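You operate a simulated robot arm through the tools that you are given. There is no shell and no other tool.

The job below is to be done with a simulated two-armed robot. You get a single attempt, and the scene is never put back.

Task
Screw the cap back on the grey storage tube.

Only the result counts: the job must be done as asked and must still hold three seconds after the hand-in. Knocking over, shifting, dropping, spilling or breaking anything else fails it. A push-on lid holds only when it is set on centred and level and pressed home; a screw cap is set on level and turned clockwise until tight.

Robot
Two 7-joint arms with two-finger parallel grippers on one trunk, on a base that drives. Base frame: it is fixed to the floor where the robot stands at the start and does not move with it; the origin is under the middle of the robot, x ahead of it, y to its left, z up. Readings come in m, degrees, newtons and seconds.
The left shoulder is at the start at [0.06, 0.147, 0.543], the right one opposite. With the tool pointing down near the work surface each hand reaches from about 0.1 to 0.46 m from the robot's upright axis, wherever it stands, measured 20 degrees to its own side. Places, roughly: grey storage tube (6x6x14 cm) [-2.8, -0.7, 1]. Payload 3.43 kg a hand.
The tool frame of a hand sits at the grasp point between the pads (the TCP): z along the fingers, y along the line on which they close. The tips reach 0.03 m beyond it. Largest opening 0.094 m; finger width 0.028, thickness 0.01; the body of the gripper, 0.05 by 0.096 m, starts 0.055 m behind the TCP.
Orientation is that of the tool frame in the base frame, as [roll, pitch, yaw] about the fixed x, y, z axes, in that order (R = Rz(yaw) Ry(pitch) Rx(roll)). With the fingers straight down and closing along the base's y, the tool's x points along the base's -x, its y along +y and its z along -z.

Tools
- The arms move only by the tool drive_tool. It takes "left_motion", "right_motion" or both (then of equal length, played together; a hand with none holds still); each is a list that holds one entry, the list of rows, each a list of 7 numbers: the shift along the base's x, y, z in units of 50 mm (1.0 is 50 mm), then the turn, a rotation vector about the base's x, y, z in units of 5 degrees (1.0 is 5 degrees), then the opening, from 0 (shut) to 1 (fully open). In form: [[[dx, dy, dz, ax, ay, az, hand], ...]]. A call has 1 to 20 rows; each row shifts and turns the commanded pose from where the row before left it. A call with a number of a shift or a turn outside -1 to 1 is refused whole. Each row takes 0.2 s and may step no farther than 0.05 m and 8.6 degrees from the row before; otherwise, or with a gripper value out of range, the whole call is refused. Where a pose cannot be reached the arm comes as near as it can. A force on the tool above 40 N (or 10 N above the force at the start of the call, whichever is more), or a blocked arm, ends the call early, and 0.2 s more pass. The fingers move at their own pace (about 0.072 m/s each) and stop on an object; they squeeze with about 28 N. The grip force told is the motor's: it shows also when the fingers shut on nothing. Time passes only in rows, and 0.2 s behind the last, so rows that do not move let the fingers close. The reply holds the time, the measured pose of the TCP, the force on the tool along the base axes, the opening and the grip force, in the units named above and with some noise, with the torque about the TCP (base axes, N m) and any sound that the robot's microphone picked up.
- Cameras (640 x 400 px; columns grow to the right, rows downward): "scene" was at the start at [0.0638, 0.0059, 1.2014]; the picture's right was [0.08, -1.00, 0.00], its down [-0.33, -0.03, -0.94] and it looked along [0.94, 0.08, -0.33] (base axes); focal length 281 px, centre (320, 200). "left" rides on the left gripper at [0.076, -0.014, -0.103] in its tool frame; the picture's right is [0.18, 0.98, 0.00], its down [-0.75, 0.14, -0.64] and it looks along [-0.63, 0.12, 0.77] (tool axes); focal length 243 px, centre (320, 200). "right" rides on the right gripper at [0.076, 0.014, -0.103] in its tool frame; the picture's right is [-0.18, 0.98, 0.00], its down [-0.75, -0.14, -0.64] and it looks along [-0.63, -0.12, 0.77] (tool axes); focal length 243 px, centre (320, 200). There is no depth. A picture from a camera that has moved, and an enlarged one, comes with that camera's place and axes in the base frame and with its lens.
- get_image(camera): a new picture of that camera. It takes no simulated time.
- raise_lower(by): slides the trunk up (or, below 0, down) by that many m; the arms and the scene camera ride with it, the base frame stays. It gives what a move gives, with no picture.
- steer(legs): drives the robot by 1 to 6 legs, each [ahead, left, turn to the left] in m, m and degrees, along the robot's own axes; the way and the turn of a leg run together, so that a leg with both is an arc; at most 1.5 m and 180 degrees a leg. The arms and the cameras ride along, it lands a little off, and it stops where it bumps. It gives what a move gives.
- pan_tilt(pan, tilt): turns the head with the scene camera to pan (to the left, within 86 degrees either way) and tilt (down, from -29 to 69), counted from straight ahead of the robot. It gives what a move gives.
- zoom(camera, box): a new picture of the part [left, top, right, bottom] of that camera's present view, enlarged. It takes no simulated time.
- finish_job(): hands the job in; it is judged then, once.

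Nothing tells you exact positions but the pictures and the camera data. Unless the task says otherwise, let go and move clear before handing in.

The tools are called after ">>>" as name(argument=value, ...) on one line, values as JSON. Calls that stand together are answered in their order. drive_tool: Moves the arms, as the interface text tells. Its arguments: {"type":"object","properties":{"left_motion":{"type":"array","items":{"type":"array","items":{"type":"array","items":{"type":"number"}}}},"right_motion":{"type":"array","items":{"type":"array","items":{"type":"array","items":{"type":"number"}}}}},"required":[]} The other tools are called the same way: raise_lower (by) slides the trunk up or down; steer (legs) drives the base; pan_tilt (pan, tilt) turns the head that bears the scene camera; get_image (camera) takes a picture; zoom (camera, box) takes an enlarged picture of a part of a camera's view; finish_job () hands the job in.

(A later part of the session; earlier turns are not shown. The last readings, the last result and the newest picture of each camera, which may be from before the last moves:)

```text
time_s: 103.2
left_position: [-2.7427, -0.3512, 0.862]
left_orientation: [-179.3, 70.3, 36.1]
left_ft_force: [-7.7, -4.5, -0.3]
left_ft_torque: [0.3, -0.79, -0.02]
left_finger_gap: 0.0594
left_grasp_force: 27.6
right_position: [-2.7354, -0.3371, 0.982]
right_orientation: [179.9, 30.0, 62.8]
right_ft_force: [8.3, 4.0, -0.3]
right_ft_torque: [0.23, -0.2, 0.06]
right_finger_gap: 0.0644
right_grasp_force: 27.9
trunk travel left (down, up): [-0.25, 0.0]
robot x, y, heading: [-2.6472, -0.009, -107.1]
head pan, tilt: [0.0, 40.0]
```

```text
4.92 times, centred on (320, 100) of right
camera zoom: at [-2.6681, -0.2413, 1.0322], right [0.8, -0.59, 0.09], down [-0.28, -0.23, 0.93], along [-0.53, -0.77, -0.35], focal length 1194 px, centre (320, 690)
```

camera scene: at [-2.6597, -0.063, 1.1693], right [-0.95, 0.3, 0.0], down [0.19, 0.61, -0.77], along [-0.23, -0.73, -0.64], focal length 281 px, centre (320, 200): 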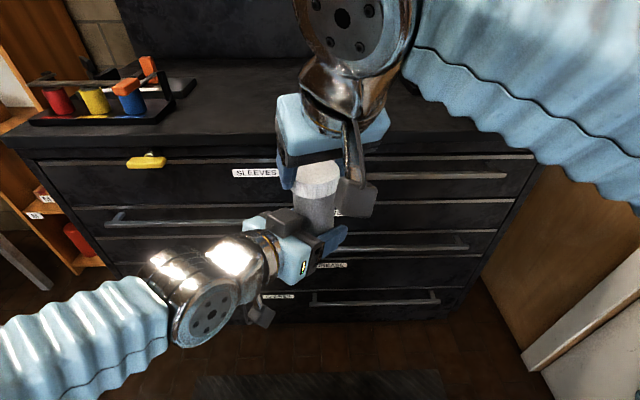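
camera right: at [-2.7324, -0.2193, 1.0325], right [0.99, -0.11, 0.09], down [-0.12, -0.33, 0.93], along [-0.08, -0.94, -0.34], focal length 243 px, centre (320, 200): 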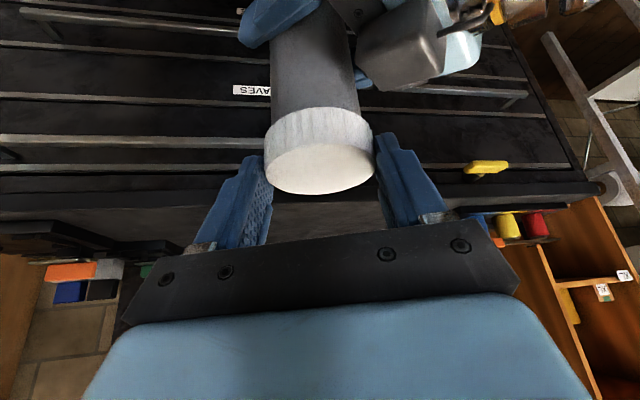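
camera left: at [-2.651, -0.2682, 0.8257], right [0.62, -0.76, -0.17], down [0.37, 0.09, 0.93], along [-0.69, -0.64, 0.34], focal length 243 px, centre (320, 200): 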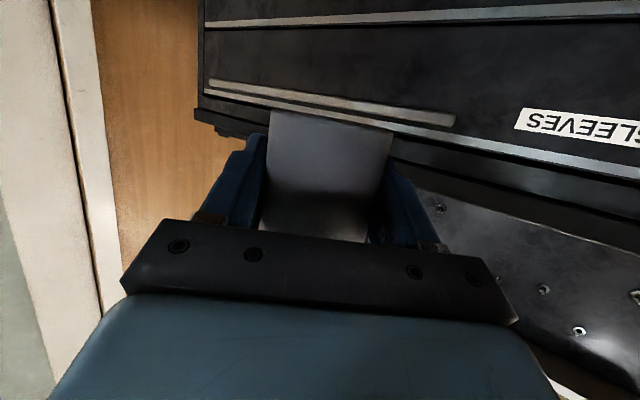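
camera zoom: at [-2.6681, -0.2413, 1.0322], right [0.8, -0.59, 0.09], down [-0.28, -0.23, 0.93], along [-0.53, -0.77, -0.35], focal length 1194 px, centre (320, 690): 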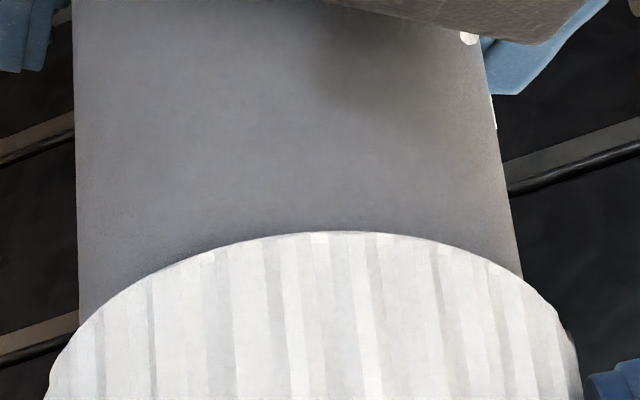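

The cap has now turned 80° in all with little torque yet. I'll relieve the side force and keep turning.

>>> drive_tool(right_motion=[[[0.018, 0.006, 0, 0, 0, 0, 0], [0.0167, -0.0095, -0.004, 0, 0, -1, 0], [0.0157, -0.011, -0.004, 0, 0, -1, 0], [0.0147, -0.0123, -0.004, 0, 0, -1, 0]]])

```text
time_s: 104.2
left_position: [-2.7417, -0.3502, 0.863]
left_orientation: [-179.6, 70.4, 35.9]
left_ft_force: [-7.2, -0.4, -3.9]
left_ft_torque: [-0.03, -0.57, 0.0]
left_finger_gap: 0.0594
left_grasp_force: 27.7
right_position: [-2.7334, -0.3398, 0.9808]
right_orientation: [-180.0, 30.1, 47.7]
right_ft_force: [7.2, 1.1, 2.1]
right_ft_torque: [0.04, -0.33, 0.11]
right_finger_gap: 0.0644
right_grasp_force: 28.3
trunk travel left (down, up): [-0.25, 0.0]
robot x, y, heading: [-2.645, -0.008, -107.5]
head pan, tilt: [0.0, 40.0]
```

Torque about the vertical is beginning to show (0.11 N m). I'll relieve the x force and continue 15° more.

>>> drive_tool(right_motion=[[[0.02, 0.002, 0, 0, 0, 0, 0], [0.0136, -0.0135, -0.003, 0, 0, -1, 0], [0.0124, -0.0147, -0.003, 0, 0, -1, 0], [0.0111, -0.0157, -0.003, 0, 0, -1, 0]]])

>>> get_image(camera="scene")

>>> get_image(camera="right")

```text
time_s: 105.2
left_position: [-2.743, -0.3508, 0.8623]
left_orientation: [-179.6, 70.2, 35.9]
left_ft_force: [-2.7, 4.6, -8.6]
left_ft_torque: [-0.6, -0.21, 0.03]
left_finger_gap: 0.0596
left_grasp_force: 28.2
right_position: [-2.7314, -0.3429, 0.9806]
right_orientation: [-179.9, 30.3, 32.6]
right_ft_force: [3.3, -7.4, 7.1]
right_ft_torque: [-0.13, -0.08, 0.13]
right_finger_gap: 0.0643
right_grasp_force: 28.4
trunk travel left (down, up): [-0.25, 0.0]
robot x, y, heading: [-2.6437, -0.0097, -107.2]
head pan, tilt: [0.0, 40.0]
```

```text
taken
camera scene: at [-2.6597, -0.063, 1.1693], right [-0.95, 0.3, 0.0], down [0.19, 0.61, -0.77], along [-0.23, -0.73, -0.64], focal length 281 px, centre (320, 200)
```

scene: 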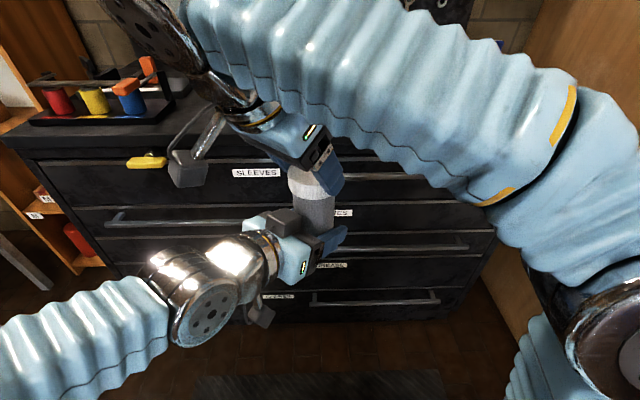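

```text
taken
camera right: at [-2.623, -0.2921, 1.0306], right [0.39, -0.91, 0.09], down [-0.35, -0.06, 0.93], along [-0.85, -0.4, -0.35], focal length 243 px, centre (320, 200)
```

right: 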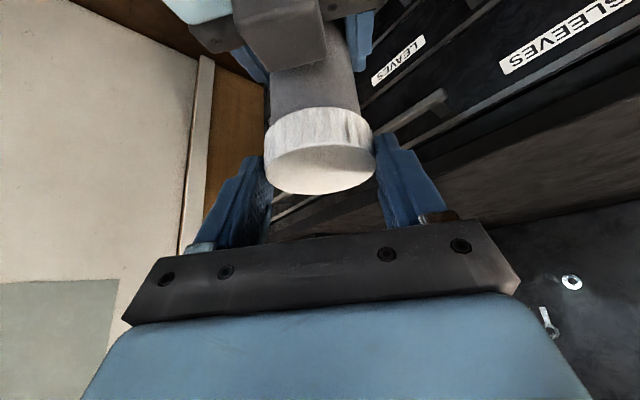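

110° turned so far, and the cap is now seated (7 N axial). The right arm is at the end of its travel, so I'll relieve forces, open the fingers, lift 2 cm and check the cap stays put before regrasping.

>>> drive_tool(right_motion=[[[0.008, -0.02, 0.012, 0, 0, 0, 0], [0, 0, 0, 0, 0, 0, 0.75], [0, 0, 0, 0, 0, 0, 0.85], [0, 0, 0, 0, 0, 0, 1], [0, 0, 0, 0, 0, 0, 1], [0, 0, 0.1, 0, 0, 0, 1], [0, 0, 0.1, 0, 0, 0, 1], [0, 0, 0.1, 0, 0, 0, 1], [0, 0, 0.1, 0, 0, 0, 1]]])

>>> get_image(camera="right")

>>> zoom(camera="scene", box=[260, 130, 388, 210])

```text
time_s: 107.2
left_position: [-2.7433, -0.3513, 0.8632]
left_orientation: [-179.5, 70.4, 36.0]
left_ft_force: [0.3, 0.0, -2.2]
left_ft_torque: [-0.03, -0.02, 0.0]
left_finger_gap: 0.0593
left_grasp_force: 27.9
right_position: [-2.7297, -0.3437, 1.002]
right_orientation: [-180.0, 30.1, 32.9]
right_ft_force: [0.2, 0.2, -0.6]
right_ft_torque: [-0.02, -0.01, -0.03]
right_finger_gap: 0.0939
right_grasp_force: 0.1
trunk travel left (down, up): [-0.25, 0.0]
robot x, y, heading: [-2.6461, -0.0094, -107.3]
head pan, tilt: [0.0, 40.0]
```

```text
taken
camera right: at [-2.6219, -0.2921, 1.0516], right [0.4, -0.91, 0.09], down [-0.35, -0.06, 0.93], along [-0.85, -0.4, -0.35], focal length 243 px, centre (320, 200)
```

right: 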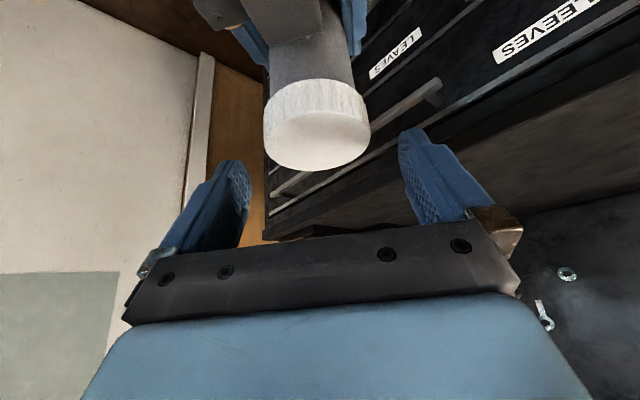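

```text
5.00 times, centred on (324, 170) of scene
camera zoom: at [-2.6597, -0.063, 1.1693], right [-0.95, 0.3, 0.0], down [0.19, 0.61, -0.77], along [-0.23, -0.73, -0.64], focal length 1406 px, centre (300, 350)
```

zoom: 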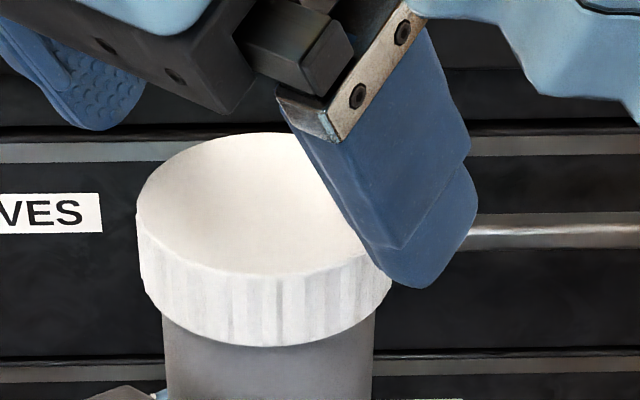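

The cap sits level on the tube, fully over the rim. Now I'll rotate the open right hand back counter-clockwise around the cap for a new stroke.

>>> drive_tool(right_motion=[[[-0.012, 0.0171, 0, 0, 0, 1, 1], [-0.0135, 0.016, 0, 0, 0, 1, 1], [-0.0148, 0.0148, 0, 0, 0, 1, 1], [-0.0161, 0.0134, 0, 0, 0, 1, 1], [-0.0172, 0.012, 0, 0, 0, 1, 1], [-0.0182, 0.0104, 0, 0, 0, 1, 1], [-0.019, 0.0088, 0, 0, 0, 1, 1], [-0.0197, 0.0071, 0, 0, 0, 1, 1], [-0.0202, 0.0054, 0, 0, 0, 1, 1], [-0.0206, 0.0036, 0, 0, 0, 1, 1], [-0.0209, 0.0018, 0, 0, 0, 1, 1], [-0.0209, 0, 0, 0, 0, 1, 1], [-0.0209, -0.0019, 0, 0, 0, 1, 1], [-0.0206, -0.0037, 0, 0, 0, 1, 1], [-0.0202, -0.0055, 0, 0, 0, 1, 1], [-0.0197, -0.0072, 0, 0, 0, 1, 1], [-0.019, -0.0089, 0, 0, 0, 1, 1], [-0.0181, -0.0105, 0, 0, 0, 1, 1], [-0.0171, -0.012, 0, 0, 0, 1, 1], [-0.016, -0.0135, 0, 0, 0, 1, 1]]])

>>> get_image(camera="right")

>>> zoom(camera="scene", box=[260, 130, 388, 210])

```text
time_s: 111.4
left_position: [-2.7429, -0.3506, 0.8627]
left_orientation: [-179.6, 70.3, 36.0]
left_ft_force: [0.2, -0.3, -2.6]
left_ft_torque: [-0.01, -0.01, -0.03]
left_finger_gap: 0.0594
left_grasp_force: 28.5
right_position: [-2.749, -0.3405, 1.0012]
right_orientation: [-179.8, 30.2, 132.9]
right_ft_force: [0.3, -0.3, 1.1]
right_ft_torque: [0.0, 0.01, 0.0]
right_finger_gap: 0.0941
right_grasp_force: 0.1
trunk travel left (down, up): [-0.25, 0.0]
robot x, y, heading: [-2.6457, -0.005, -107.3]
head pan, tilt: [0.0, 40.0]
```

```text
taken
camera right: at [-2.816, -0.2452, 1.0511], right [0.83, 0.55, 0.09], down [0.12, -0.34, 0.93], along [0.55, -0.76, -0.35], focal length 243 px, centre (320, 200)
```

right: 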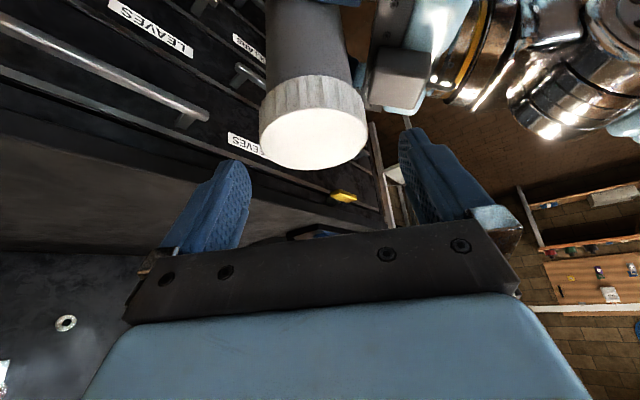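

```text
5.00 times, centred on (324, 170) of scene
camera zoom: at [-2.6596, -0.0629, 1.1693], right [-0.95, 0.3, 0.0], down [0.19, 0.61, -0.77], along [-0.23, -0.73, -0.64], focal length 1406 px, centre (300, 350)
```

zoom: 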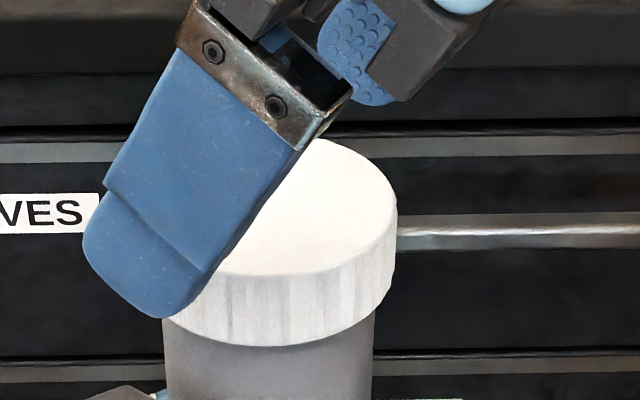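

Good. A further 25° counter-clockwise, then I'll lower back to grip height with the fingers open.

>>> drive_tool(right_motion=[[[-0.0148, -0.0148, 0, 0, 0, 1, 1], [-0.0134, -0.0161, 0, 0, 0, 1, 1], [-0.012, -0.0172, 0, 0, 0, 1, 1], [-0.0104, -0.0182, 0, 0, 0, 1, 1], [-0.0088, -0.019, 0, 0, 0, 1, 1], [0, 0, -0.1, 0, 0, 0, 1], [0, 0, -0.1, 0, 0, 0, 1]]])

>>> get_image(camera="right")

>>> zoom(camera="scene", box=[260, 130, 388, 210])

```text
time_s: 113.0
left_position: [-2.742, -0.3506, 0.8613]
left_orientation: [-179.5, 70.4, 36.0]
left_ft_force: [-0.4, 0.5, -2.5]
left_ft_torque: [0.01, 0.04, 0.01]
left_finger_gap: 0.0595
left_grasp_force: 27.7
right_position: [-2.75, -0.346, 0.9913]
right_orientation: [-179.9, 30.2, 157.7]
right_ft_force: [-0.6, -0.6, -0.3]
right_ft_torque: [-0.02, 0.01, -0.02]
right_finger_gap: 0.0938
right_grasp_force: 0.1
trunk travel left (down, up): [-0.25, 0.0]
robot x, y, heading: [-2.6431, -0.0097, -107.4]
head pan, tilt: [0.0, 40.0]
```

```text
taken
camera right: at [-2.8526, -0.2874, 1.0414], right [0.52, 0.85, 0.09], down [0.25, -0.25, 0.93], along [0.82, -0.46, -0.35], focal length 243 px, centre (320, 200)
```

right: 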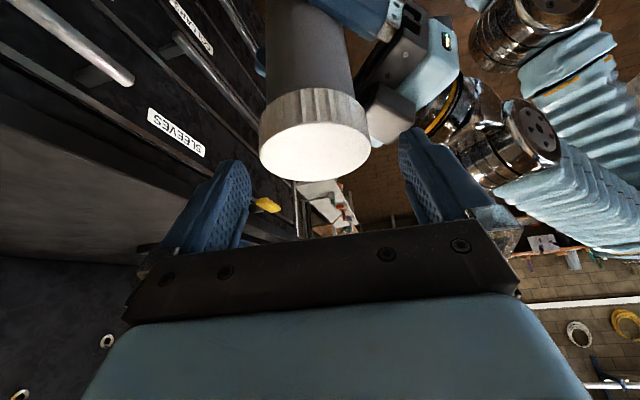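

```text
5.00 times, centred on (324, 170) of scene
camera zoom: at [-2.6597, -0.063, 1.1693], right [-0.95, 0.3, 0.0], down [0.19, 0.61, -0.77], along [-0.23, -0.73, -0.64], focal length 1406 px, centre (300, 350)
```

zoom: 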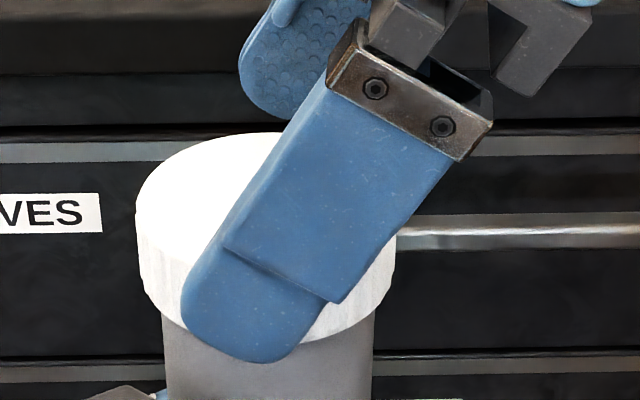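

The cap sits about 2.6 mm off-centre between the fingers; I'll shift that much and lower the last 11 mm.

>>> drive_tool(right_motion=[[[-0.02, -0.048, 0, 0, 0, 0, 1], [0, 0, -0.11, 0, 0, 0, 1], [0, 0, -0.11, 0, 0, 0, 1]]])

>>> zoom(camera="right", box=[230, 60, 410, 172])

```text
time_s: 113.8
left_position: [-2.7432, -0.3519, 0.8632]
left_orientation: [-179.4, 70.3, 36.1]
left_ft_force: [-0.9, 0.6, -2.2]
left_ft_torque: [0.01, 0.02, 0.0]
left_finger_gap: 0.0596
left_grasp_force: 28.2
right_position: [-2.7509, -0.3475, 0.9808]
right_orientation: [-179.9, 30.1, 157.8]
right_ft_force: [0.7, 0.0, -1.0]
right_ft_torque: [0.0, 0.02, 0.01]
right_finger_gap: 0.0939
right_grasp_force: 0.1
trunk travel left (down, up): [-0.25, 0.0]
robot x, y, heading: [-2.6465, -0.0082, -107.3]
head pan, tilt: [0.0, 40.0]
```

```text
3.56 times, centred on (320, 116) of right
camera zoom: at [-2.8536, -0.2905, 1.0301], right [0.52, 0.85, 0.09], down [0.25, -0.25, 0.93], along [0.82, -0.46, -0.35], focal length 863 px, centre (320, 499)
```

zoom: 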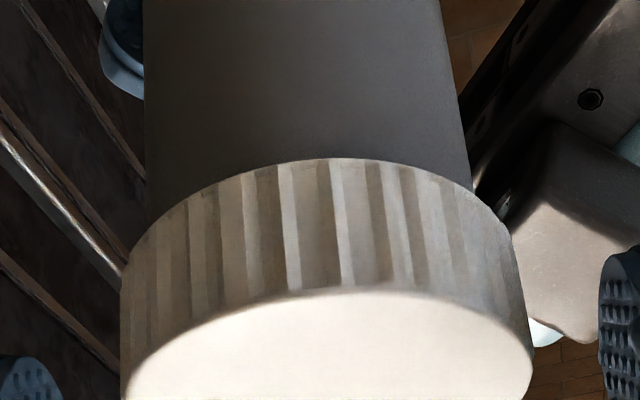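

Well centred now. I'll lower 1.5 mm more and close on the cap.

>>> drive_tool(right_motion=[[[0, 0, -0.03, 0, 0, 0, 1], [0, 0, 0, 0, 0, 0, 0.85], [0, 0, 0, 0, 0, 0, 0.77], [0, 0, 0, 0, 0, 0, 0.72], [0, 0, 0, 0, 0, 0, 0.66], [0, 0, 0, 0, 0, 0, 0], [0, 0, 0, 0, 0, 0, 0]]])

>>> zoom(camera="right", box=[230, 60, 410, 172])

```text
time_s: 115.4
left_position: [-2.7418, -0.3502, 0.8622]
left_orientation: [-179.5, 70.4, 36.2]
left_ft_force: [-4.2, -7.3, -2.2]
left_ft_torque: [0.6, -0.34, -0.01]
left_finger_gap: 0.0595
left_grasp_force: 28.1
right_position: [-2.7517, -0.3471, 0.9791]
right_orientation: [-180.0, 30.1, 157.8]
right_ft_force: [3.6, 7.6, -0.5]
right_ft_torque: [0.31, -0.1, 0.09]
right_finger_gap: 0.0643
right_grasp_force: 28.2
trunk travel left (down, up): [-0.25, 0.0]
robot x, y, heading: [-2.6435, -0.0097, -107.2]
head pan, tilt: [0.0, 40.0]
```

```text
3.56 times, centred on (320, 116) of right
camera zoom: at [-2.8536, -0.2897, 1.0292], right [0.52, 0.85, 0.09], down [0.25, -0.25, 0.93], along [0.82, -0.46, -0.35], focal length 863 px, centre (320, 499)
```

zoom: 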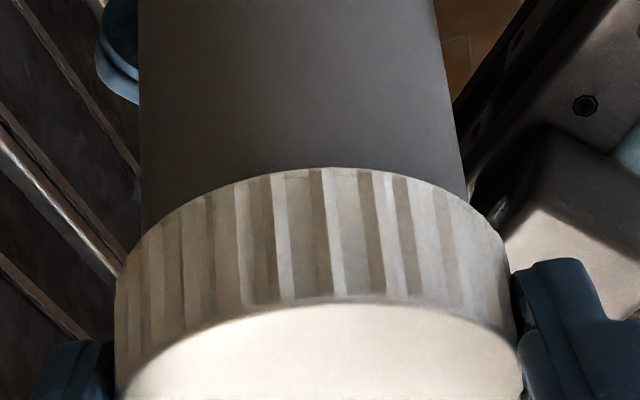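

Gripped again. I'll relieve the small side force, press lightly and turn the second clockwise stroke in chunks.

>>> drive_tool(right_motion=[[[0.008, 0.018, -0.01, 0, 0, 0, 0], [0.0088, 0.019, 0, 0, 0, -1, 0], [0.0104, 0.0182, 0, 0, 0, -1, 0], [0.012, 0.0172, 0, 0, 0, -1, 0], [0.0134, 0.0161, 0, 0, 0, -1, 0], [0.0148, 0.0149, 0, 0, 0, -1, 0], [0.016, 0.0135, 0, 0, 0, -1, 0]]])

```text
time_s: 117.0
left_position: [-2.7429, -0.3504, 0.8627]
left_orientation: [-179.6, 70.5, 36.0]
left_ft_force: [-3.4, -0.4, -5.0]
left_ft_torque: [-0.35, -0.31, -0.02]
left_finger_gap: 0.0594
left_grasp_force: 28.2
right_position: [-2.7488, -0.3419, 0.98]
right_orientation: [-180.0, 30.1, 127.6]
right_ft_force: [3.3, 0.0, 2.8]
right_ft_torque: [0.34, -0.1, 0.05]
right_finger_gap: 0.0642
right_grasp_force: 28.3
trunk travel left (down, up): [-0.25, 0.0]
robot x, y, heading: [-2.64, -0.003, -107.1]
head pan, tilt: [0.0, 40.0]
```

Smooth, low forces. Continuing the clockwise turn another 30°.

>>> drive_tool(right_motion=[[[0.0251, 0.0121, 0, 0, 0, -1, 0], [0.0181, 0.0105, 0, 0, 0, -1, 0], [0.0189, 0.0089, 0, 0, 0, -1, 0], [0.0197, 0.0072, 0, 0, 0, -1, 0], [0.0202, 0.0055, 0, 0, 0, -1, 0], [0.0206, 0.0037, 0, 0, 0, -1, 0]]])

```text
time_s: 118.4
left_position: [-2.7423, -0.35, 0.862]
left_orientation: [-179.5, 70.4, 36.0]
left_ft_force: [12.6, 5.9, -5.7]
left_ft_torque: [-0.42, 0.61, -0.03]
left_finger_gap: 0.0593
left_grasp_force: 27.8
right_position: [-2.7435, -0.3393, 0.9783]
right_orientation: [-180.0, 30.1, 97.7]
right_ft_force: [-11.3, -5.9, 2.8]
right_ft_torque: [-0.3, 0.75, -0.13]
right_finger_gap: 0.0644
right_grasp_force: 28.0
trunk travel left (down, up): [-0.25, 0.0]
robot x, y, heading: [-2.6456, -0.01, -107.4]
head pan, tilt: [0.0, 40.0]
```

Side force of about 13 N toward -x, -y; I'll relieve it while turning the next 30°.

>>> drive_tool(right_motion=[[[-0.025, -0.01, 0, 0, 0, 0, 0], [0.0183, 0.0016, 0, 0, 0, -1, 0], [0.0183, 0, 0, 0, 0, -1, 0], [0.0183, -0.0016, 0, 0, 0, -1, 0], [0.018, -0.0031, 0, 0, 0, -1, 0], [0.0177, -0.0047, 0, 0, 0, -1, 0], [0.0172, -0.0062, 0, 0, 0, -1, 0]]])

```text
time_s: 120.0
left_position: [-2.743, -0.3517, 0.8632]
left_orientation: [-179.5, 70.4, 36.1]
left_ft_force: [2.6, -3.4, -3.6]
left_ft_torque: [0.28, 0.16, 0.0]
left_finger_gap: 0.0594
left_grasp_force: 27.8
right_position: [-2.7367, -0.3397, 0.9794]
right_orientation: [-179.9, 30.1, 67.7]
right_ft_force: [-3.4, 3.6, 0.6]
right_ft_torque: [0.05, 0.29, -0.03]
right_finger_gap: 0.0644
right_grasp_force: 28.1
trunk travel left (down, up): [-0.25, 0.0]
robot x, y, heading: [-2.6431, -0.009, -107.1]
head pan, tilt: [0.0, 40.0]
```

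200° turned in total, torque still low. Continuing to the end of this stroke with a light press.

>>> drive_tool(right_motion=[[[0.0106, -0.0017, -0.004, 0, 0, -1, 0], [0.0159, -0.0091, -0.004, 0, 0, -1, 0], [0.0151, -0.0105, -0.002, 0, 0, -1, 0], [0.0141, -0.0117, -0.002, 0, 0, -1, 0], [0.013, -0.013, -0.002, 0, 0, -1, 0], [0.0118, -0.014, -0.002, 0, 0, -1, 0], [0.0105, -0.015, -0.002, 0, 0, -1, 0]]])

>>> zoom(camera="right", box=[230, 60, 410, 172])

>>> zoom(camera="scene", box=[260, 130, 388, 210])

```text
time_s: 121.6
left_position: [-2.7426, -0.3508, 0.863]
left_orientation: [-179.6, 70.5, 35.9]
left_ft_force: [-8.6, -1.1, -4.8]
left_ft_torque: [0.12, -0.73, -0.03]
left_finger_gap: 0.0594
left_grasp_force: 27.9
right_position: [-2.7321, -0.3432, 0.9771]
right_orientation: [-179.9, 30.2, 32.7]
right_ft_force: [9.7, 1.3, 3.0]
right_ft_torque: [0.0, -0.32, 0.06]
right_finger_gap: 0.0641
right_grasp_force: 27.5
trunk travel left (down, up): [-0.25, 0.0]
robot x, y, heading: [-2.6463, -0.0115, -107.3]
head pan, tilt: [0.0, 40.0]
```

```text
3.56 times, centred on (320, 116) of right
camera zoom: at [-2.625, -0.2937, 1.0275], right [0.4, -0.91, 0.09], down [-0.35, -0.06, 0.93], along [-0.85, -0.4, -0.35], focal length 863 px, centre (320, 499)
```

zoom: 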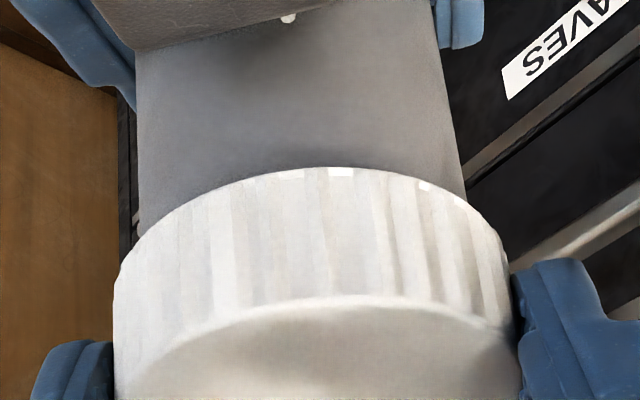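

```text
5.00 times, centred on (324, 170) of scene
camera zoom: at [-2.6597, -0.063, 1.1693], right [-0.95, 0.3, 0.0], down [0.19, 0.61, -0.77], along [-0.23, -0.73, -0.64], focal length 1406 px, centre (300, 350)
```

zoom: 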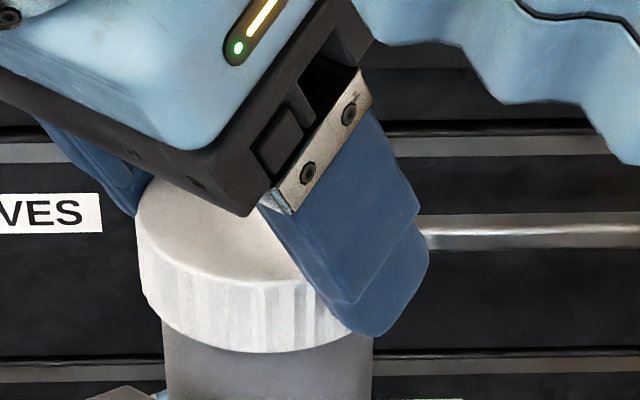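

The cap has moved down about 1.5 mm during this stroke, so it is threading on; 235° so far. I'll release, lift, and go back for a third stroke.

>>> drive_tool(right_motion=[[[0.025, 0.003, 0.006, 0, 0, 0, 0], [0, 0, 0, 0, 0, 0, 0.75], [0, 0, 0, 0, 0, 0, 0.85], [0, 0, 0, 0, 0, 0, 1], [0, 0, 0, 0, 0, 0, 1], [0, 0, 0.1, 0, 0, 0, 1], [0, 0, 0.1, 0, 0, 0, 1], [0, 0, 0.1, 0, 0, 0, 1], [0, 0, 0.1, 0, 0, 0, 1]]])

>>> zoom(camera="scene", box=[260, 130, 388, 210])

>>> drive_tool(right_motion=[[[-0.012, 0.0171, 0, 0, 0, 1, 1], [-0.0135, 0.016, 0, 0, 0, 1, 1], [-0.0148, 0.0148, 0, 0, 0, 1, 1], [-0.0161, 0.0134, 0, 0, 0, 1, 1], [-0.0172, 0.012, 0, 0, 0, 1, 1], [-0.0182, 0.0104, 0, 0, 0, 1, 1], [-0.019, 0.0088, 0, 0, 0, 1, 1], [-0.0197, 0.0071, 0, 0, 0, 1, 1], [-0.0202, 0.0054, 0, 0, 0, 1, 1], [-0.0206, 0.0036, 0, 0, 0, 1, 1], [-0.0209, 0.0018, 0, 0, 0, 1, 1], [-0.0209, 0, 0, 0, 0, 1, 1], [-0.0209, -0.0019, 0, 0, 0, 1, 1], [-0.0206, -0.0037, 0, 0, 0, 1, 1], [-0.0202, -0.0055, 0, 0, 0, 1, 1], [-0.0197, -0.0072, 0, 0, 0, 1, 1], [-0.019, -0.0089, 0, 0, 0, 1, 1], [-0.0181, -0.0105, 0, 0, 0, 1, 1], [-0.0171, -0.012, 0, 0, 0, 1, 1], [-0.016, -0.0135, 0, 0, 0, 1, 1]]])

```text
time_s: 123.6
left_position: [-2.7439, -0.3515, 0.8627]
left_orientation: [-179.5, 70.4, 36.0]
left_ft_force: [0.2, -0.4, -2.5]
left_ft_torque: [0.0, -0.02, 0.02]
left_finger_gap: 0.0593
left_grasp_force: 27.6
right_position: [-2.7317, -0.3442, 0.9967]
right_orientation: [-179.9, 30.2, 32.8]
right_ft_force: [0.7, -0.4, -0.3]
right_ft_torque: [-0.04, -0.02, 0.04]
right_finger_gap: 0.0939
right_grasp_force: 0.1
trunk travel left (down, up): [-0.25, 0.0]
robot x, y, heading: [-2.6439, -0.0048, -107.5]
head pan, tilt: [0.0, 40.0]
```

```text
5.00 times, centred on (324, 170) of scene
camera zoom: at [-2.6597, -0.063, 1.1693], right [-0.95, 0.3, 0.0], down [0.19, 0.61, -0.77], along [-0.23, -0.73, -0.64], focal length 1406 px, centre (300, 350)
```

zoom: 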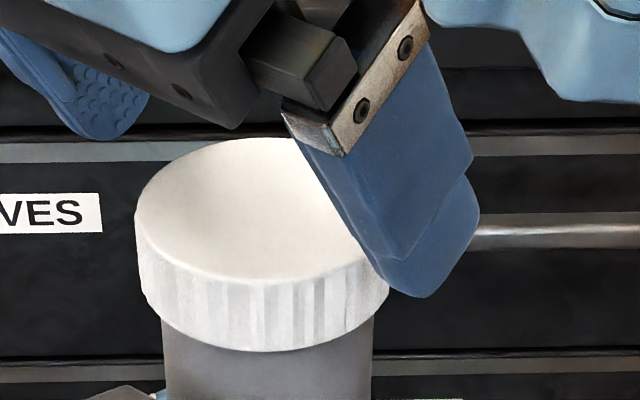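

```text
time_s: 127.8
left_position: [-2.7418, -0.3513, 0.863]
left_orientation: [-179.5, 70.5, 36.0]
left_ft_force: [0.0, 0.1, -1.9]
left_ft_torque: [0.02, 0.0, 0.01]
left_finger_gap: 0.0596
left_grasp_force: 27.8
right_position: [-2.751, -0.3413, 0.9991]
right_orientation: [-179.9, 30.2, 133.0]
right_ft_force: [-0.3, 0.0, -0.2]
right_ft_torque: [-0.03, -0.01, -0.01]
right_finger_gap: 0.0941
right_grasp_force: 0.0
trunk travel left (down, up): [-0.25, 0.0]
robot x, y, heading: [-2.6375, -0.0047, -107.4]
head pan, tilt: [0.0, 40.0]
```

Confirmed: the cap sits about 1.4 mm lower than after the first stroke. I'll finish rotating back and lower partway to check centring.

>>> drive_tool(right_motion=[[[-0.0148, -0.0148, 0, 0, 0, 1, 1], [-0.0134, -0.0161, 0, 0, 0, 1, 1], [-0.012, -0.0172, 0, 0, 0, 1, 1], [-0.0104, -0.0182, 0, 0, 0, 1, 1], [-0.0088, -0.019, 0, 0, 0, 1, 1], [0, 0, -0.14, 0, 0, 0, 1], [0, 0, -0.14, 0, 0, 0, 1], [0, 0, -0.14, 0, 0, 0, 1]]])

>>> zoom(camera="right", box=[230, 60, 410, 172])

```text
time_s: 129.6
left_position: [-2.7424, -0.3513, 0.8624]
left_orientation: [-179.5, 70.4, 36.0]
left_ft_force: [-0.1, -0.2, -2.9]
left_ft_torque: [0.02, -0.03, -0.01]
left_finger_gap: 0.0595
left_grasp_force: 27.9
right_position: [-2.7523, -0.3457, 0.9776]
right_orientation: [-179.9, 30.2, 157.8]
right_ft_force: [0.4, 0.6, -0.4]
right_ft_torque: [0.0, -0.02, 0.0]
right_finger_gap: 0.0938
right_grasp_force: 0.0
trunk travel left (down, up): [-0.25, 0.0]
robot x, y, heading: [-2.6408, -0.0088, -107.3]
head pan, tilt: [0.0, 40.0]
```

```text
3.56 times, centred on (320, 116) of right
camera zoom: at [-2.8543, -0.2878, 1.0268], right [0.52, 0.85, 0.09], down [0.25, -0.25, 0.93], along [0.82, -0.46, -0.35], focal length 863 px, centre (320, 499)
```

zoom: 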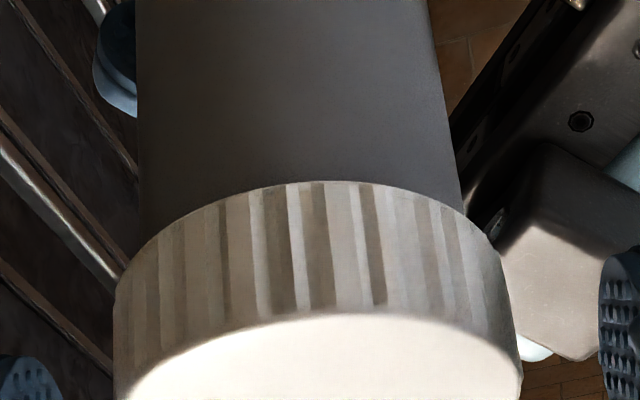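

Centred well, good coverage. Closing and starting the third clockwise stroke.

>>> drive_tool(right_motion=[[[0, 0, 0, 0, 0, 0, 0.85], [0, 0, 0, 0, 0, 0, 0.77], [0, 0, 0, 0, 0, 0, 0.72], [0, 0, 0, 0, 0, 0, 0.66], [0, 0, 0, 0, 0, 0, 0], [0, 0, 0, 0, 0, 0, 0]]])

>>> drive_tool(right_motion=[[[0.0088, 0.019, -0.006, 0, 0, -1, 0], [0.0104, 0.0182, -0.002, 0, 0, -1, 0], [0.012, 0.0172, -0.002, 0, 0, -1, 0], [0.0134, 0.0161, -0.002, 0, 0, -1, 0], [0.0148, 0.0149, -0.002, 0, 0, -1, 0]]])

```text
time_s: 131.0
left_position: [-2.7423, -0.3512, 0.8618]
left_orientation: [-179.6, 70.4, 35.9]
left_ft_force: [2.2, 5.1, -2.8]
left_ft_torque: [-0.5, 0.22, -0.01]
left_finger_gap: 0.0595
left_grasp_force: 28.2
right_position: [-2.7534, -0.3448, 0.9777]
right_orientation: [-179.8, 30.3, 157.7]
right_ft_force: [-2.9, -6.0, 0.3]
right_ft_torque: [-0.15, 0.08, -0.1]
right_finger_gap: 0.0638
right_grasp_force: 28.6
trunk travel left (down, up): [-0.25, 0.0]
robot x, y, heading: [-2.6437, -0.0076, -107.3]
head pan, tilt: [0.0, 40.0]
```

```text
time_s: 132.2
left_position: [-2.7435, -0.3519, 0.8628]
left_orientation: [-179.2, 70.3, 36.2]
left_ft_force: [1.3, 0.5, -3.3]
left_ft_torque: [-0.13, 0.13, 0.02]
left_finger_gap: 0.0594
left_grasp_force: 27.9
right_position: [-2.7499, -0.3408, 0.9777]
right_orientation: [180.0, 30.1, 132.8]
right_ft_force: [-1.3, -1.6, 0.5]
right_ft_torque: [-0.01, 0.08, -0.02]
right_finger_gap: 0.0642
right_grasp_force: 28.2
trunk travel left (down, up): [-0.25, 0.0]
robot x, y, heading: [-2.6449, -0.0098, -107.5]
head pan, tilt: [0.0, 40.0]
```

Very low forces; the thread runs freely. Continuing clockwise.

>>> drive_tool(right_motion=[[[0.016, 0.0135, -0.002, 0, 0, -1, 0], [0.0171, 0.0121, -0.002, 0, 0, -1, 0], [0.0181, 0.0105, -0.002, 0, 0, -1, 0], [0.0189, 0.0089, -0.002, 0, 0, -1, 0], [0.0197, 0.0072, -0.002, 0, 0, -1, 0], [0.0202, 0.0055, -0.002, 0, 0, -1, 0]]])

```text
time_s: 133.6
left_position: [-2.7439, -0.3506, 0.8623]
left_orientation: [-179.5, 70.4, 36.1]
left_ft_force: [0.3, -4.6, -3.9]
left_ft_torque: [0.3, -0.1, 0.02]
left_finger_gap: 0.0591
left_grasp_force: 28.6
right_position: [-2.7426, -0.3385, 0.976]
right_orientation: [179.9, 30.1, 102.7]
right_ft_force: [0.6, 4.1, 3.2]
right_ft_torque: [0.15, 0.02, 0.01]
right_finger_gap: 0.064
right_grasp_force: 28.1
trunk travel left (down, up): [-0.25, 0.0]
robot x, y, heading: [-2.6498, -0.0059, -107.4]
head pan, tilt: [0.0, 40.0]
```

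290° in total. Continuing, with a small y relief.

>>> drive_tool(right_motion=[[[0.0198, 0.0095, -0.001, 0, 0, -1, 0], [0.02, 0.0018, -0.001, 0, 0, -1, 0], [0.02, 0, -0.001, 0, 0, -1, 0], [0.02, -0.0017, -0.001, 0, 0, -1, 0], [0.0198, -0.0035, -0.001, 0, 0, -1, 0], [0.0194, -0.0051, -0.001, 0, 0, -1, 0]]])

```text
time_s: 135.0
left_position: [-2.7428, -0.3495, 0.8628]
left_orientation: [-179.6, 70.4, 36.0]
left_ft_force: [-1.9, 2.1, -1.9]
left_ft_torque: [0.07, -0.14, -0.51]
left_finger_gap: 0.0621
left_grasp_force: 27.5
right_position: [-2.739, -0.3394, 0.9752]
right_orientation: [180.0, 30.1, 72.6]
right_ft_force: [2.6, -1.5, 0.0]
right_ft_torque: [-0.31, -0.11, 0.56]
right_finger_gap: 0.064
right_grasp_force: 28.2
trunk travel left (down, up): [-0.25, 0.0]
robot x, y, heading: [-2.6437, -0.0069, -107.4]
head pan, tilt: [0.0, 40.0]
```

Torque jumped to 0.56 N m: the cap is getting tight after about 320°. I'll check the pictures before the final bit of tightening.

>>> zoom(camera="scene", box=[260, 130, 388, 210])

>>> zoom(camera="right", box=[230, 60, 410, 172])

>>> zoom(camera="left", box=[190, 80, 450, 243])

```text
5.00 times, centred on (324, 170) of scene
camera zoom: at [-2.6597, -0.0629, 1.1693], right [-0.95, 0.3, 0.0], down [0.19, 0.61, -0.77], along [-0.23, -0.73, -0.64], focal length 1406 px, centre (300, 350)
```

zoom: 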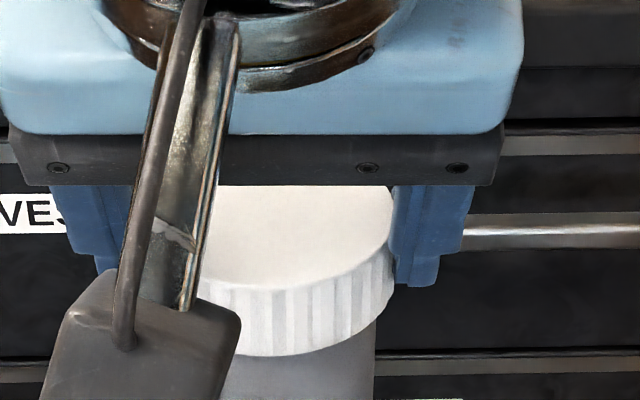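

```text
3.56 times, centred on (320, 116) of right
camera zoom: at [-2.6888, -0.2323, 1.0246], right [0.89, -0.45, 0.09], down [-0.23, -0.27, 0.93], along [-0.39, -0.85, -0.35], focal length 863 px, centre (320, 499)
```

zoom: 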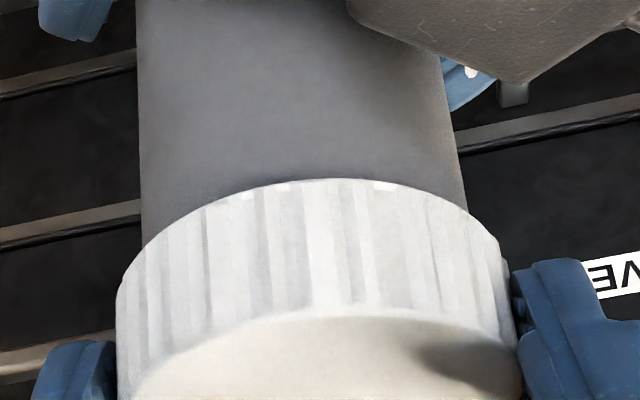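

```text
2.45 times, centred on (320, 162) of left
camera zoom: at [-2.6511, -0.2685, 0.8258], right [0.62, -0.76, -0.18], down [0.37, 0.09, 0.92], along [-0.69, -0.64, 0.34], focal length 595 px, centre (320, 294)
```

zoom: 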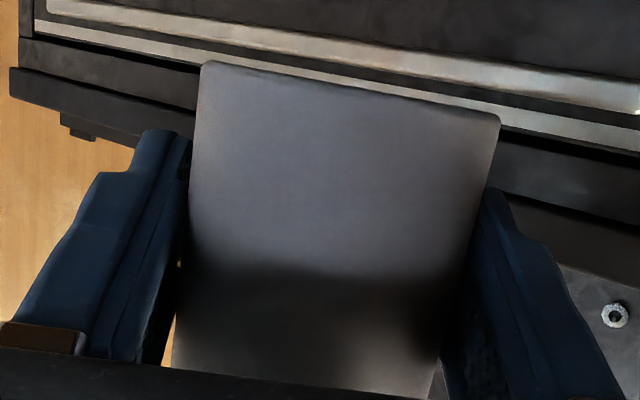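

Everything still looks straight and level. I'll tighten a further 10° and see whether the torque rises to a hard stop.

>>> drive_tool(right_motion=[[[0.0095, -0.0033, 0, 0, 0, -0.5, 0], [0.0094, -0.0035, 0, 0, 0, -0.5, 0], [0.0092, -0.0041, 0, 0, 0, -0.5, 0], [0.009, -0.0043, 0, 0, 0, -0.5, 0]]])

```text
time_s: 136.0
left_position: [-2.7427, -0.3514, 0.8616]
left_orientation: [-179.5, 70.5, 36.1]
left_ft_force: [-1.2, -0.1, -1.0]
left_ft_torque: [0.07, 0.01, -0.26]
left_finger_gap: 0.0609
left_grasp_force: 28.1
right_position: [-2.7357, -0.3407, 0.9761]
right_orientation: [-179.9, 30.1, 62.7]
right_ft_force: [0.6, -0.3, -1.4]
right_ft_torque: [-0.1, -0.12, 0.25]
right_finger_gap: 0.0639
right_grasp_force: 27.8
trunk travel left (down, up): [-0.25, 0.0]
robot x, y, heading: [-2.6448, -0.0069, -107.5]
head pan, tilt: [0.0, 40.0]
```

Torque fell to 0.25 N m while the left gap changed, so the tube itself has begun slipping in the left hand — the cap is at its stop. I'll turn another 15° to confirm it stays tight.

>>> drive_tool(right_motion=[[[0.0177, -0.0086, 0, 0, 0, -1, 0], [0.0168, -0.01, 0, 0, 0, -1, 0], [0.0158, -0.0114, 0, 0, 0, -1, 0]]])

>>> zoom(camera="scene", box=[260, 130, 388, 210])

```text
time_s: 136.8
left_position: [-2.743, -0.3513, 0.8623]
left_orientation: [-179.7, 70.4, 35.8]
left_ft_force: [-1.0, -0.1, 0.1]
left_ft_torque: [-0.2, -0.23, -0.87]
left_finger_gap: 0.0609
left_grasp_force: 27.8
right_position: [-2.7336, -0.3406, 0.9747]
right_orientation: [-180.0, 30.0, 47.7]
right_ft_force: [0.8, -0.2, -1.0]
right_ft_torque: [0.28, 0.09, 0.86]
right_finger_gap: 0.064
right_grasp_force: 27.9
trunk travel left (down, up): [-0.25, 0.0]
robot x, y, heading: [-2.6467, -0.007, -106.9]
head pan, tilt: [0.0, 40.0]
```

```text
5.00 times, centred on (324, 170) of scene
camera zoom: at [-2.6597, -0.063, 1.1693], right [-0.95, 0.3, 0.0], down [0.19, 0.61, -0.77], along [-0.23, -0.73, -0.64], focal length 1406 px, centre (300, 350)
```

zoom: 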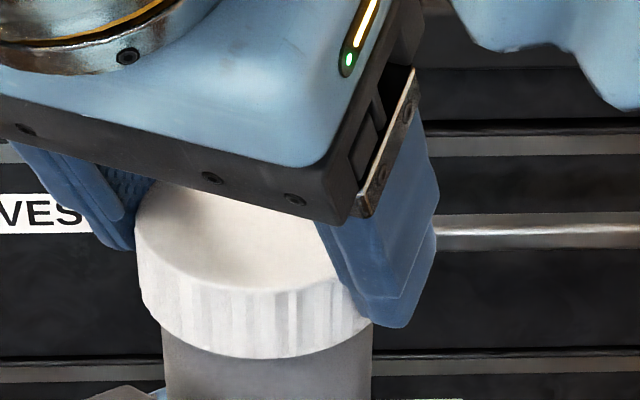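

Torque reached 0.87 N m with the cap fully down — it is tight. I'll open the right hand, lift clear and swing it back to the right side.

>>> drive_tool(right_motion=[[[0, 0, 0, 0, 0, 0, 0.7], [0, 0, 0, 0, 0, 0, 0.8], [0, 0, 0, 0, 0, 0, 0.9], [0, 0, 0, 0, 0, 0, 1], [0, 0, 0, 0, 0, 0, 1], [0, 0, 0.1, 0, 0, 0, 1], [0, 0, 0.1, 0, 0, 0, 1], [0, 0, 0.1, 0, 0, 0, 1], [0, 0, 0.1, 0, 0, 0, 1], [0, 0, 0.1, 0, 0, 0, 1]]])

>>> zoom(camera="scene", box=[260, 130, 388, 210])

>>> zoom(camera="left", box=[190, 80, 450, 243])

```text
time_s: 139.0
left_position: [-2.7426, -0.3513, 0.8617]
left_orientation: [-179.5, 70.5, 36.0]
left_ft_force: [-0.3, 0.5, -2.8]
left_ft_torque: [-0.01, -0.01, 0.04]
left_finger_gap: 0.061
left_grasp_force: 27.9
right_position: [-2.7341, -0.3409, 1.0]
right_orientation: [-180.0, 30.0, 47.6]
right_ft_force: [0.1, 0.2, -0.3]
right_ft_torque: [-0.02, 0.02, -0.01]
right_finger_gap: 0.0942
right_grasp_force: 0.2
trunk travel left (down, up): [-0.25, 0.0]
robot x, y, heading: [-2.6462, -0.0103, -107.4]
head pan, tilt: [0.0, 40.0]
```

```text
5.00 times, centred on (324, 170) of scene
camera zoom: at [-2.6597, -0.063, 1.1693], right [-0.95, 0.3, 0.0], down [0.19, 0.61, -0.77], along [-0.23, -0.73, -0.64], focal length 1406 px, centre (300, 350)
```

zoom: 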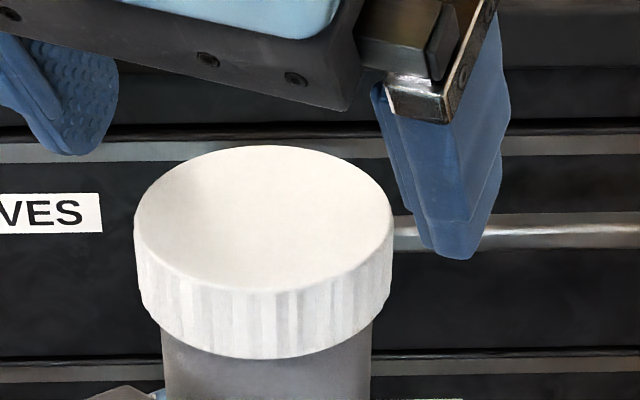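

```text
2.45 times, centred on (320, 162) of left
camera zoom: at [-2.651, -0.2686, 0.8257], right [0.62, -0.76, -0.18], down [0.37, 0.09, 0.92], along [-0.69, -0.64, 0.34], focal length 595 px, centre (320, 294)
```

zoom: 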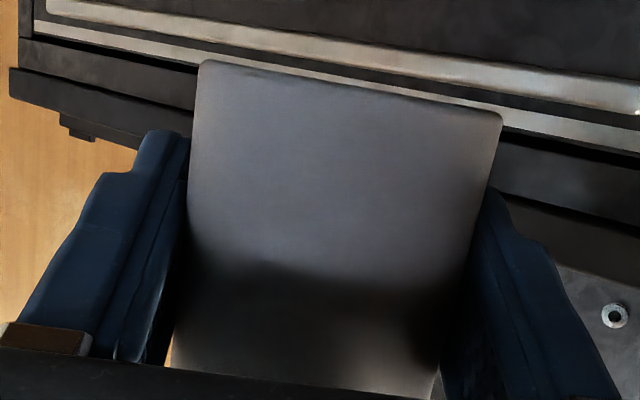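

The cap sits level, concentric and tight. I'll swing the right hand back around and move it off to the right, clear of the tube.

>>> drive_tool(right_motion=[[[-0.0161, 0.0134, 0, 0, 0, 1, 1], [-0.0172, 0.012, 0, 0, 0, 1, 1], [-0.0182, 0.0104, 0, 0, 0, 1, 1], [-0.019, 0.0088, 0, 0, 0, 1, 1], [-0.0197, 0.0071, 0, 0, 0, 1, 1], [-0.0202, 0.0054, 0, 0, 0, 1, 1], [-0.0206, 0.0036, 0, 0, 0, 1, 1], [-0.0209, 0.0018, 0, 0, 0, 1, 1], [-0.0209, 0, 0, 0, 0, 1, 1], [-0.0209, -0.0019, 0, 0, 0, 1, 1], [-0.0206, -0.0037, 0, 0, 0, 1, 1], [-0.0202, -0.0055, 0, 0, 0, 1, 1], [-0.0197, -0.0072, 0, 0, 0, 1, 1], [-0.019, -0.0089, 0, 0, 0, 1, 1], [-0.0181, -0.0105, 0, 0, 0, 1, 1], [-0.0171, -0.012, 0, 0, 0, 1, 1], [-0.016, -0.0135, 0, 0, 0, 1, 1]]])

>>> get_image(camera="right")

>>> zoom(camera="scene", box=[220, 100, 460, 250])

```text
time_s: 142.6
left_position: [-2.7432, -0.3502, 0.8619]
left_orientation: [-179.4, 70.4, 35.9]
left_ft_force: [0.4, -0.1, -1.8]
left_ft_torque: [0.01, 0.04, -0.06]
left_finger_gap: 0.0608
left_grasp_force: 27.8
right_position: [-2.7498, -0.3411, 1.001]
right_orientation: [-179.9, 30.2, 133.0]
right_ft_force: [-0.4, -0.5, 0.2]
right_ft_torque: [0.02, 0.01, 0.0]
right_finger_gap: 0.0942
right_grasp_force: 0.1
trunk travel left (down, up): [-0.25, 0.0]
robot x, y, heading: [-2.6451, -0.0074, -107.4]
head pan, tilt: [0.0, 40.0]
```

```text
taken
camera right: at [-2.8176, -0.2454, 1.0503], right [0.83, 0.55, 0.09], down [0.12, -0.34, 0.93], along [0.55, -0.76, -0.34], focal length 243 px, centre (320, 200)
```

right: 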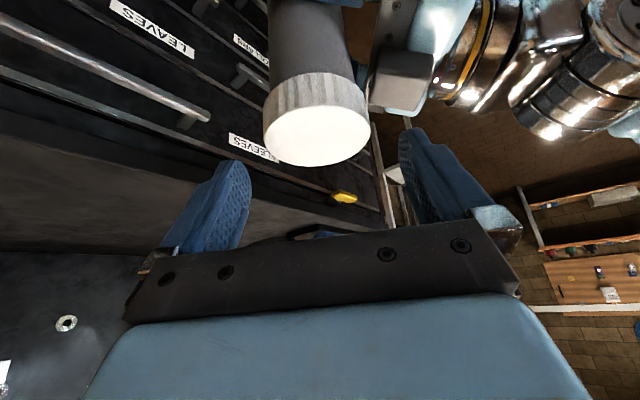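

```text
2.67 times, centred on (340, 175) of scene
camera zoom: at [-2.6596, -0.0629, 1.1693], right [-0.95, 0.3, 0.0], down [0.19, 0.61, -0.77], along [-0.23, -0.73, -0.64], focal length 750 px, centre (267, 267)
```

zoom: 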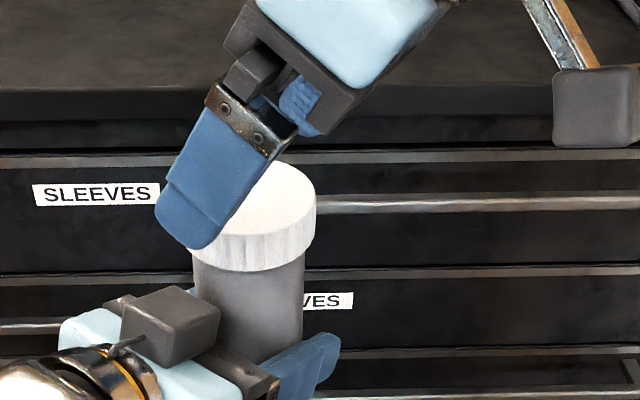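

Before stowing the right hand I'll do one short confirmation: regrip the cap here and nudge it clockwise to see that it resists at once.

>>> drive_tool(right_motion=[[[-0.025, -0.022, 0, 0, 0, 0, 1], [0, 0, -0.12, 0, 0, 0, 1], [0, 0, -0.12, 0, 0, 0, 1], [0, 0, -0.12, 0, 0, 0, 1], [0, 0, -0.12, 0, 0, 0, 1]]])

>>> zoom(camera="right", box=[230, 60, 410, 172])

```text
time_s: 143.8
left_position: [-2.7423, -0.3504, 0.8625]
left_orientation: [-179.6, 70.4, 35.9]
left_ft_force: [0.0, 0.2, -2.0]
left_ft_torque: [-0.04, 0.0, -0.02]
left_finger_gap: 0.0607
left_grasp_force: 27.5
right_position: [-2.7517, -0.3418, 0.9752]
right_orientation: [-180.0, 30.1, 132.8]
right_ft_force: [-0.2, 0.5, -0.4]
right_ft_torque: [0.01, 0.01, -0.01]
right_finger_gap: 0.0938
right_grasp_force: 0.0
trunk travel left (down, up): [-0.25, 0.0]
robot x, y, heading: [-2.6456, -0.0116, -107.2]
head pan, tilt: [0.0, 40.0]
```

```text
3.56 times, centred on (320, 116) of right
camera zoom: at [-2.8192, -0.247, 1.0253], right [0.83, 0.55, 0.09], down [0.12, -0.34, 0.93], along [0.54, -0.76, -0.35], focal length 863 px, centre (320, 499)
```

zoom: 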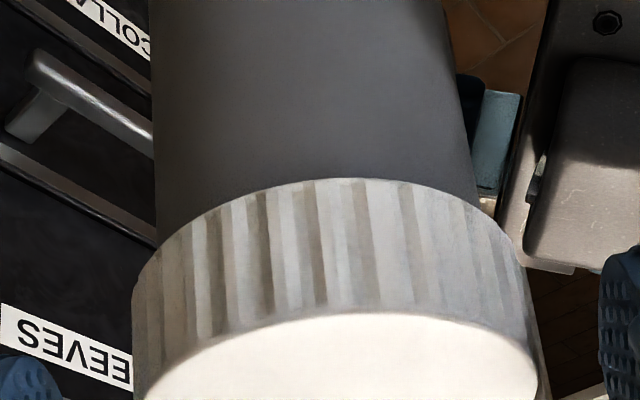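

I overshot by about 2.5 mm; correcting, then closing and nudging clockwise.

>>> drive_tool(right_motion=[[[0.037, 0.034, 0, 0, 0, 0, 1], [0, 0, 0, 0, 0, 0, 0.85], [0, 0, 0, 0, 0, 0, 0.77], [0, 0, 0, 0, 0, 0, 0.72], [0, 0, 0, 0, 0, 0, 0.66], [0, 0, 0, 0, 0, 0, 0], [0, 0, 0, 0, 0, 0, 0]]])

>>> drive_tool(right_motion=[[[0.016, 0.0135, 0, 0, 0, -1, 0], [0.0171, 0.0121, 0, 0, 0, -1, 0]]])

```text
time_s: 145.4
left_position: [-2.7429, -0.3506, 0.8615]
left_orientation: [-179.5, 70.4, 36.0]
left_ft_force: [2.6, 2.7, -1.9]
left_ft_torque: [-0.21, 0.23, -0.01]
left_finger_gap: 0.0605
left_grasp_force: 28.3
right_position: [-2.7496, -0.3417, 0.9743]
right_orientation: [-179.8, 30.1, 132.7]
right_ft_force: [-2.3, -2.3, -0.1]
right_ft_torque: [-0.04, 0.06, 0.01]
right_finger_gap: 0.0642
right_grasp_force: 28.4
trunk travel left (down, up): [-0.25, 0.0]
robot x, y, heading: [-2.6436, -0.0063, -107.3]
head pan, tilt: [0.0, 40.0]
```

```text
time_s: 146.0
left_position: [-2.7427, -0.3505, 0.863]
left_orientation: [-179.7, 70.4, 35.7]
left_ft_force: [-1.5, 2.7, -0.5]
left_ft_torque: [-0.3, -0.04, -0.66]
left_finger_gap: 0.0621
left_grasp_force: 28.0
right_position: [-2.7477, -0.3394, 0.9757]
right_orientation: [-180.0, 30.2, 122.6]
right_ft_force: [1.5, -4.2, -0.8]
right_ft_torque: [-0.09, -0.11, 0.66]
right_finger_gap: 0.0642
right_grasp_force: 28.0
trunk travel left (down, up): [-0.25, 0.0]
robot x, y, heading: [-2.6436, -0.0083, -107.2]
head pan, tilt: [0.0, 40.0]
```

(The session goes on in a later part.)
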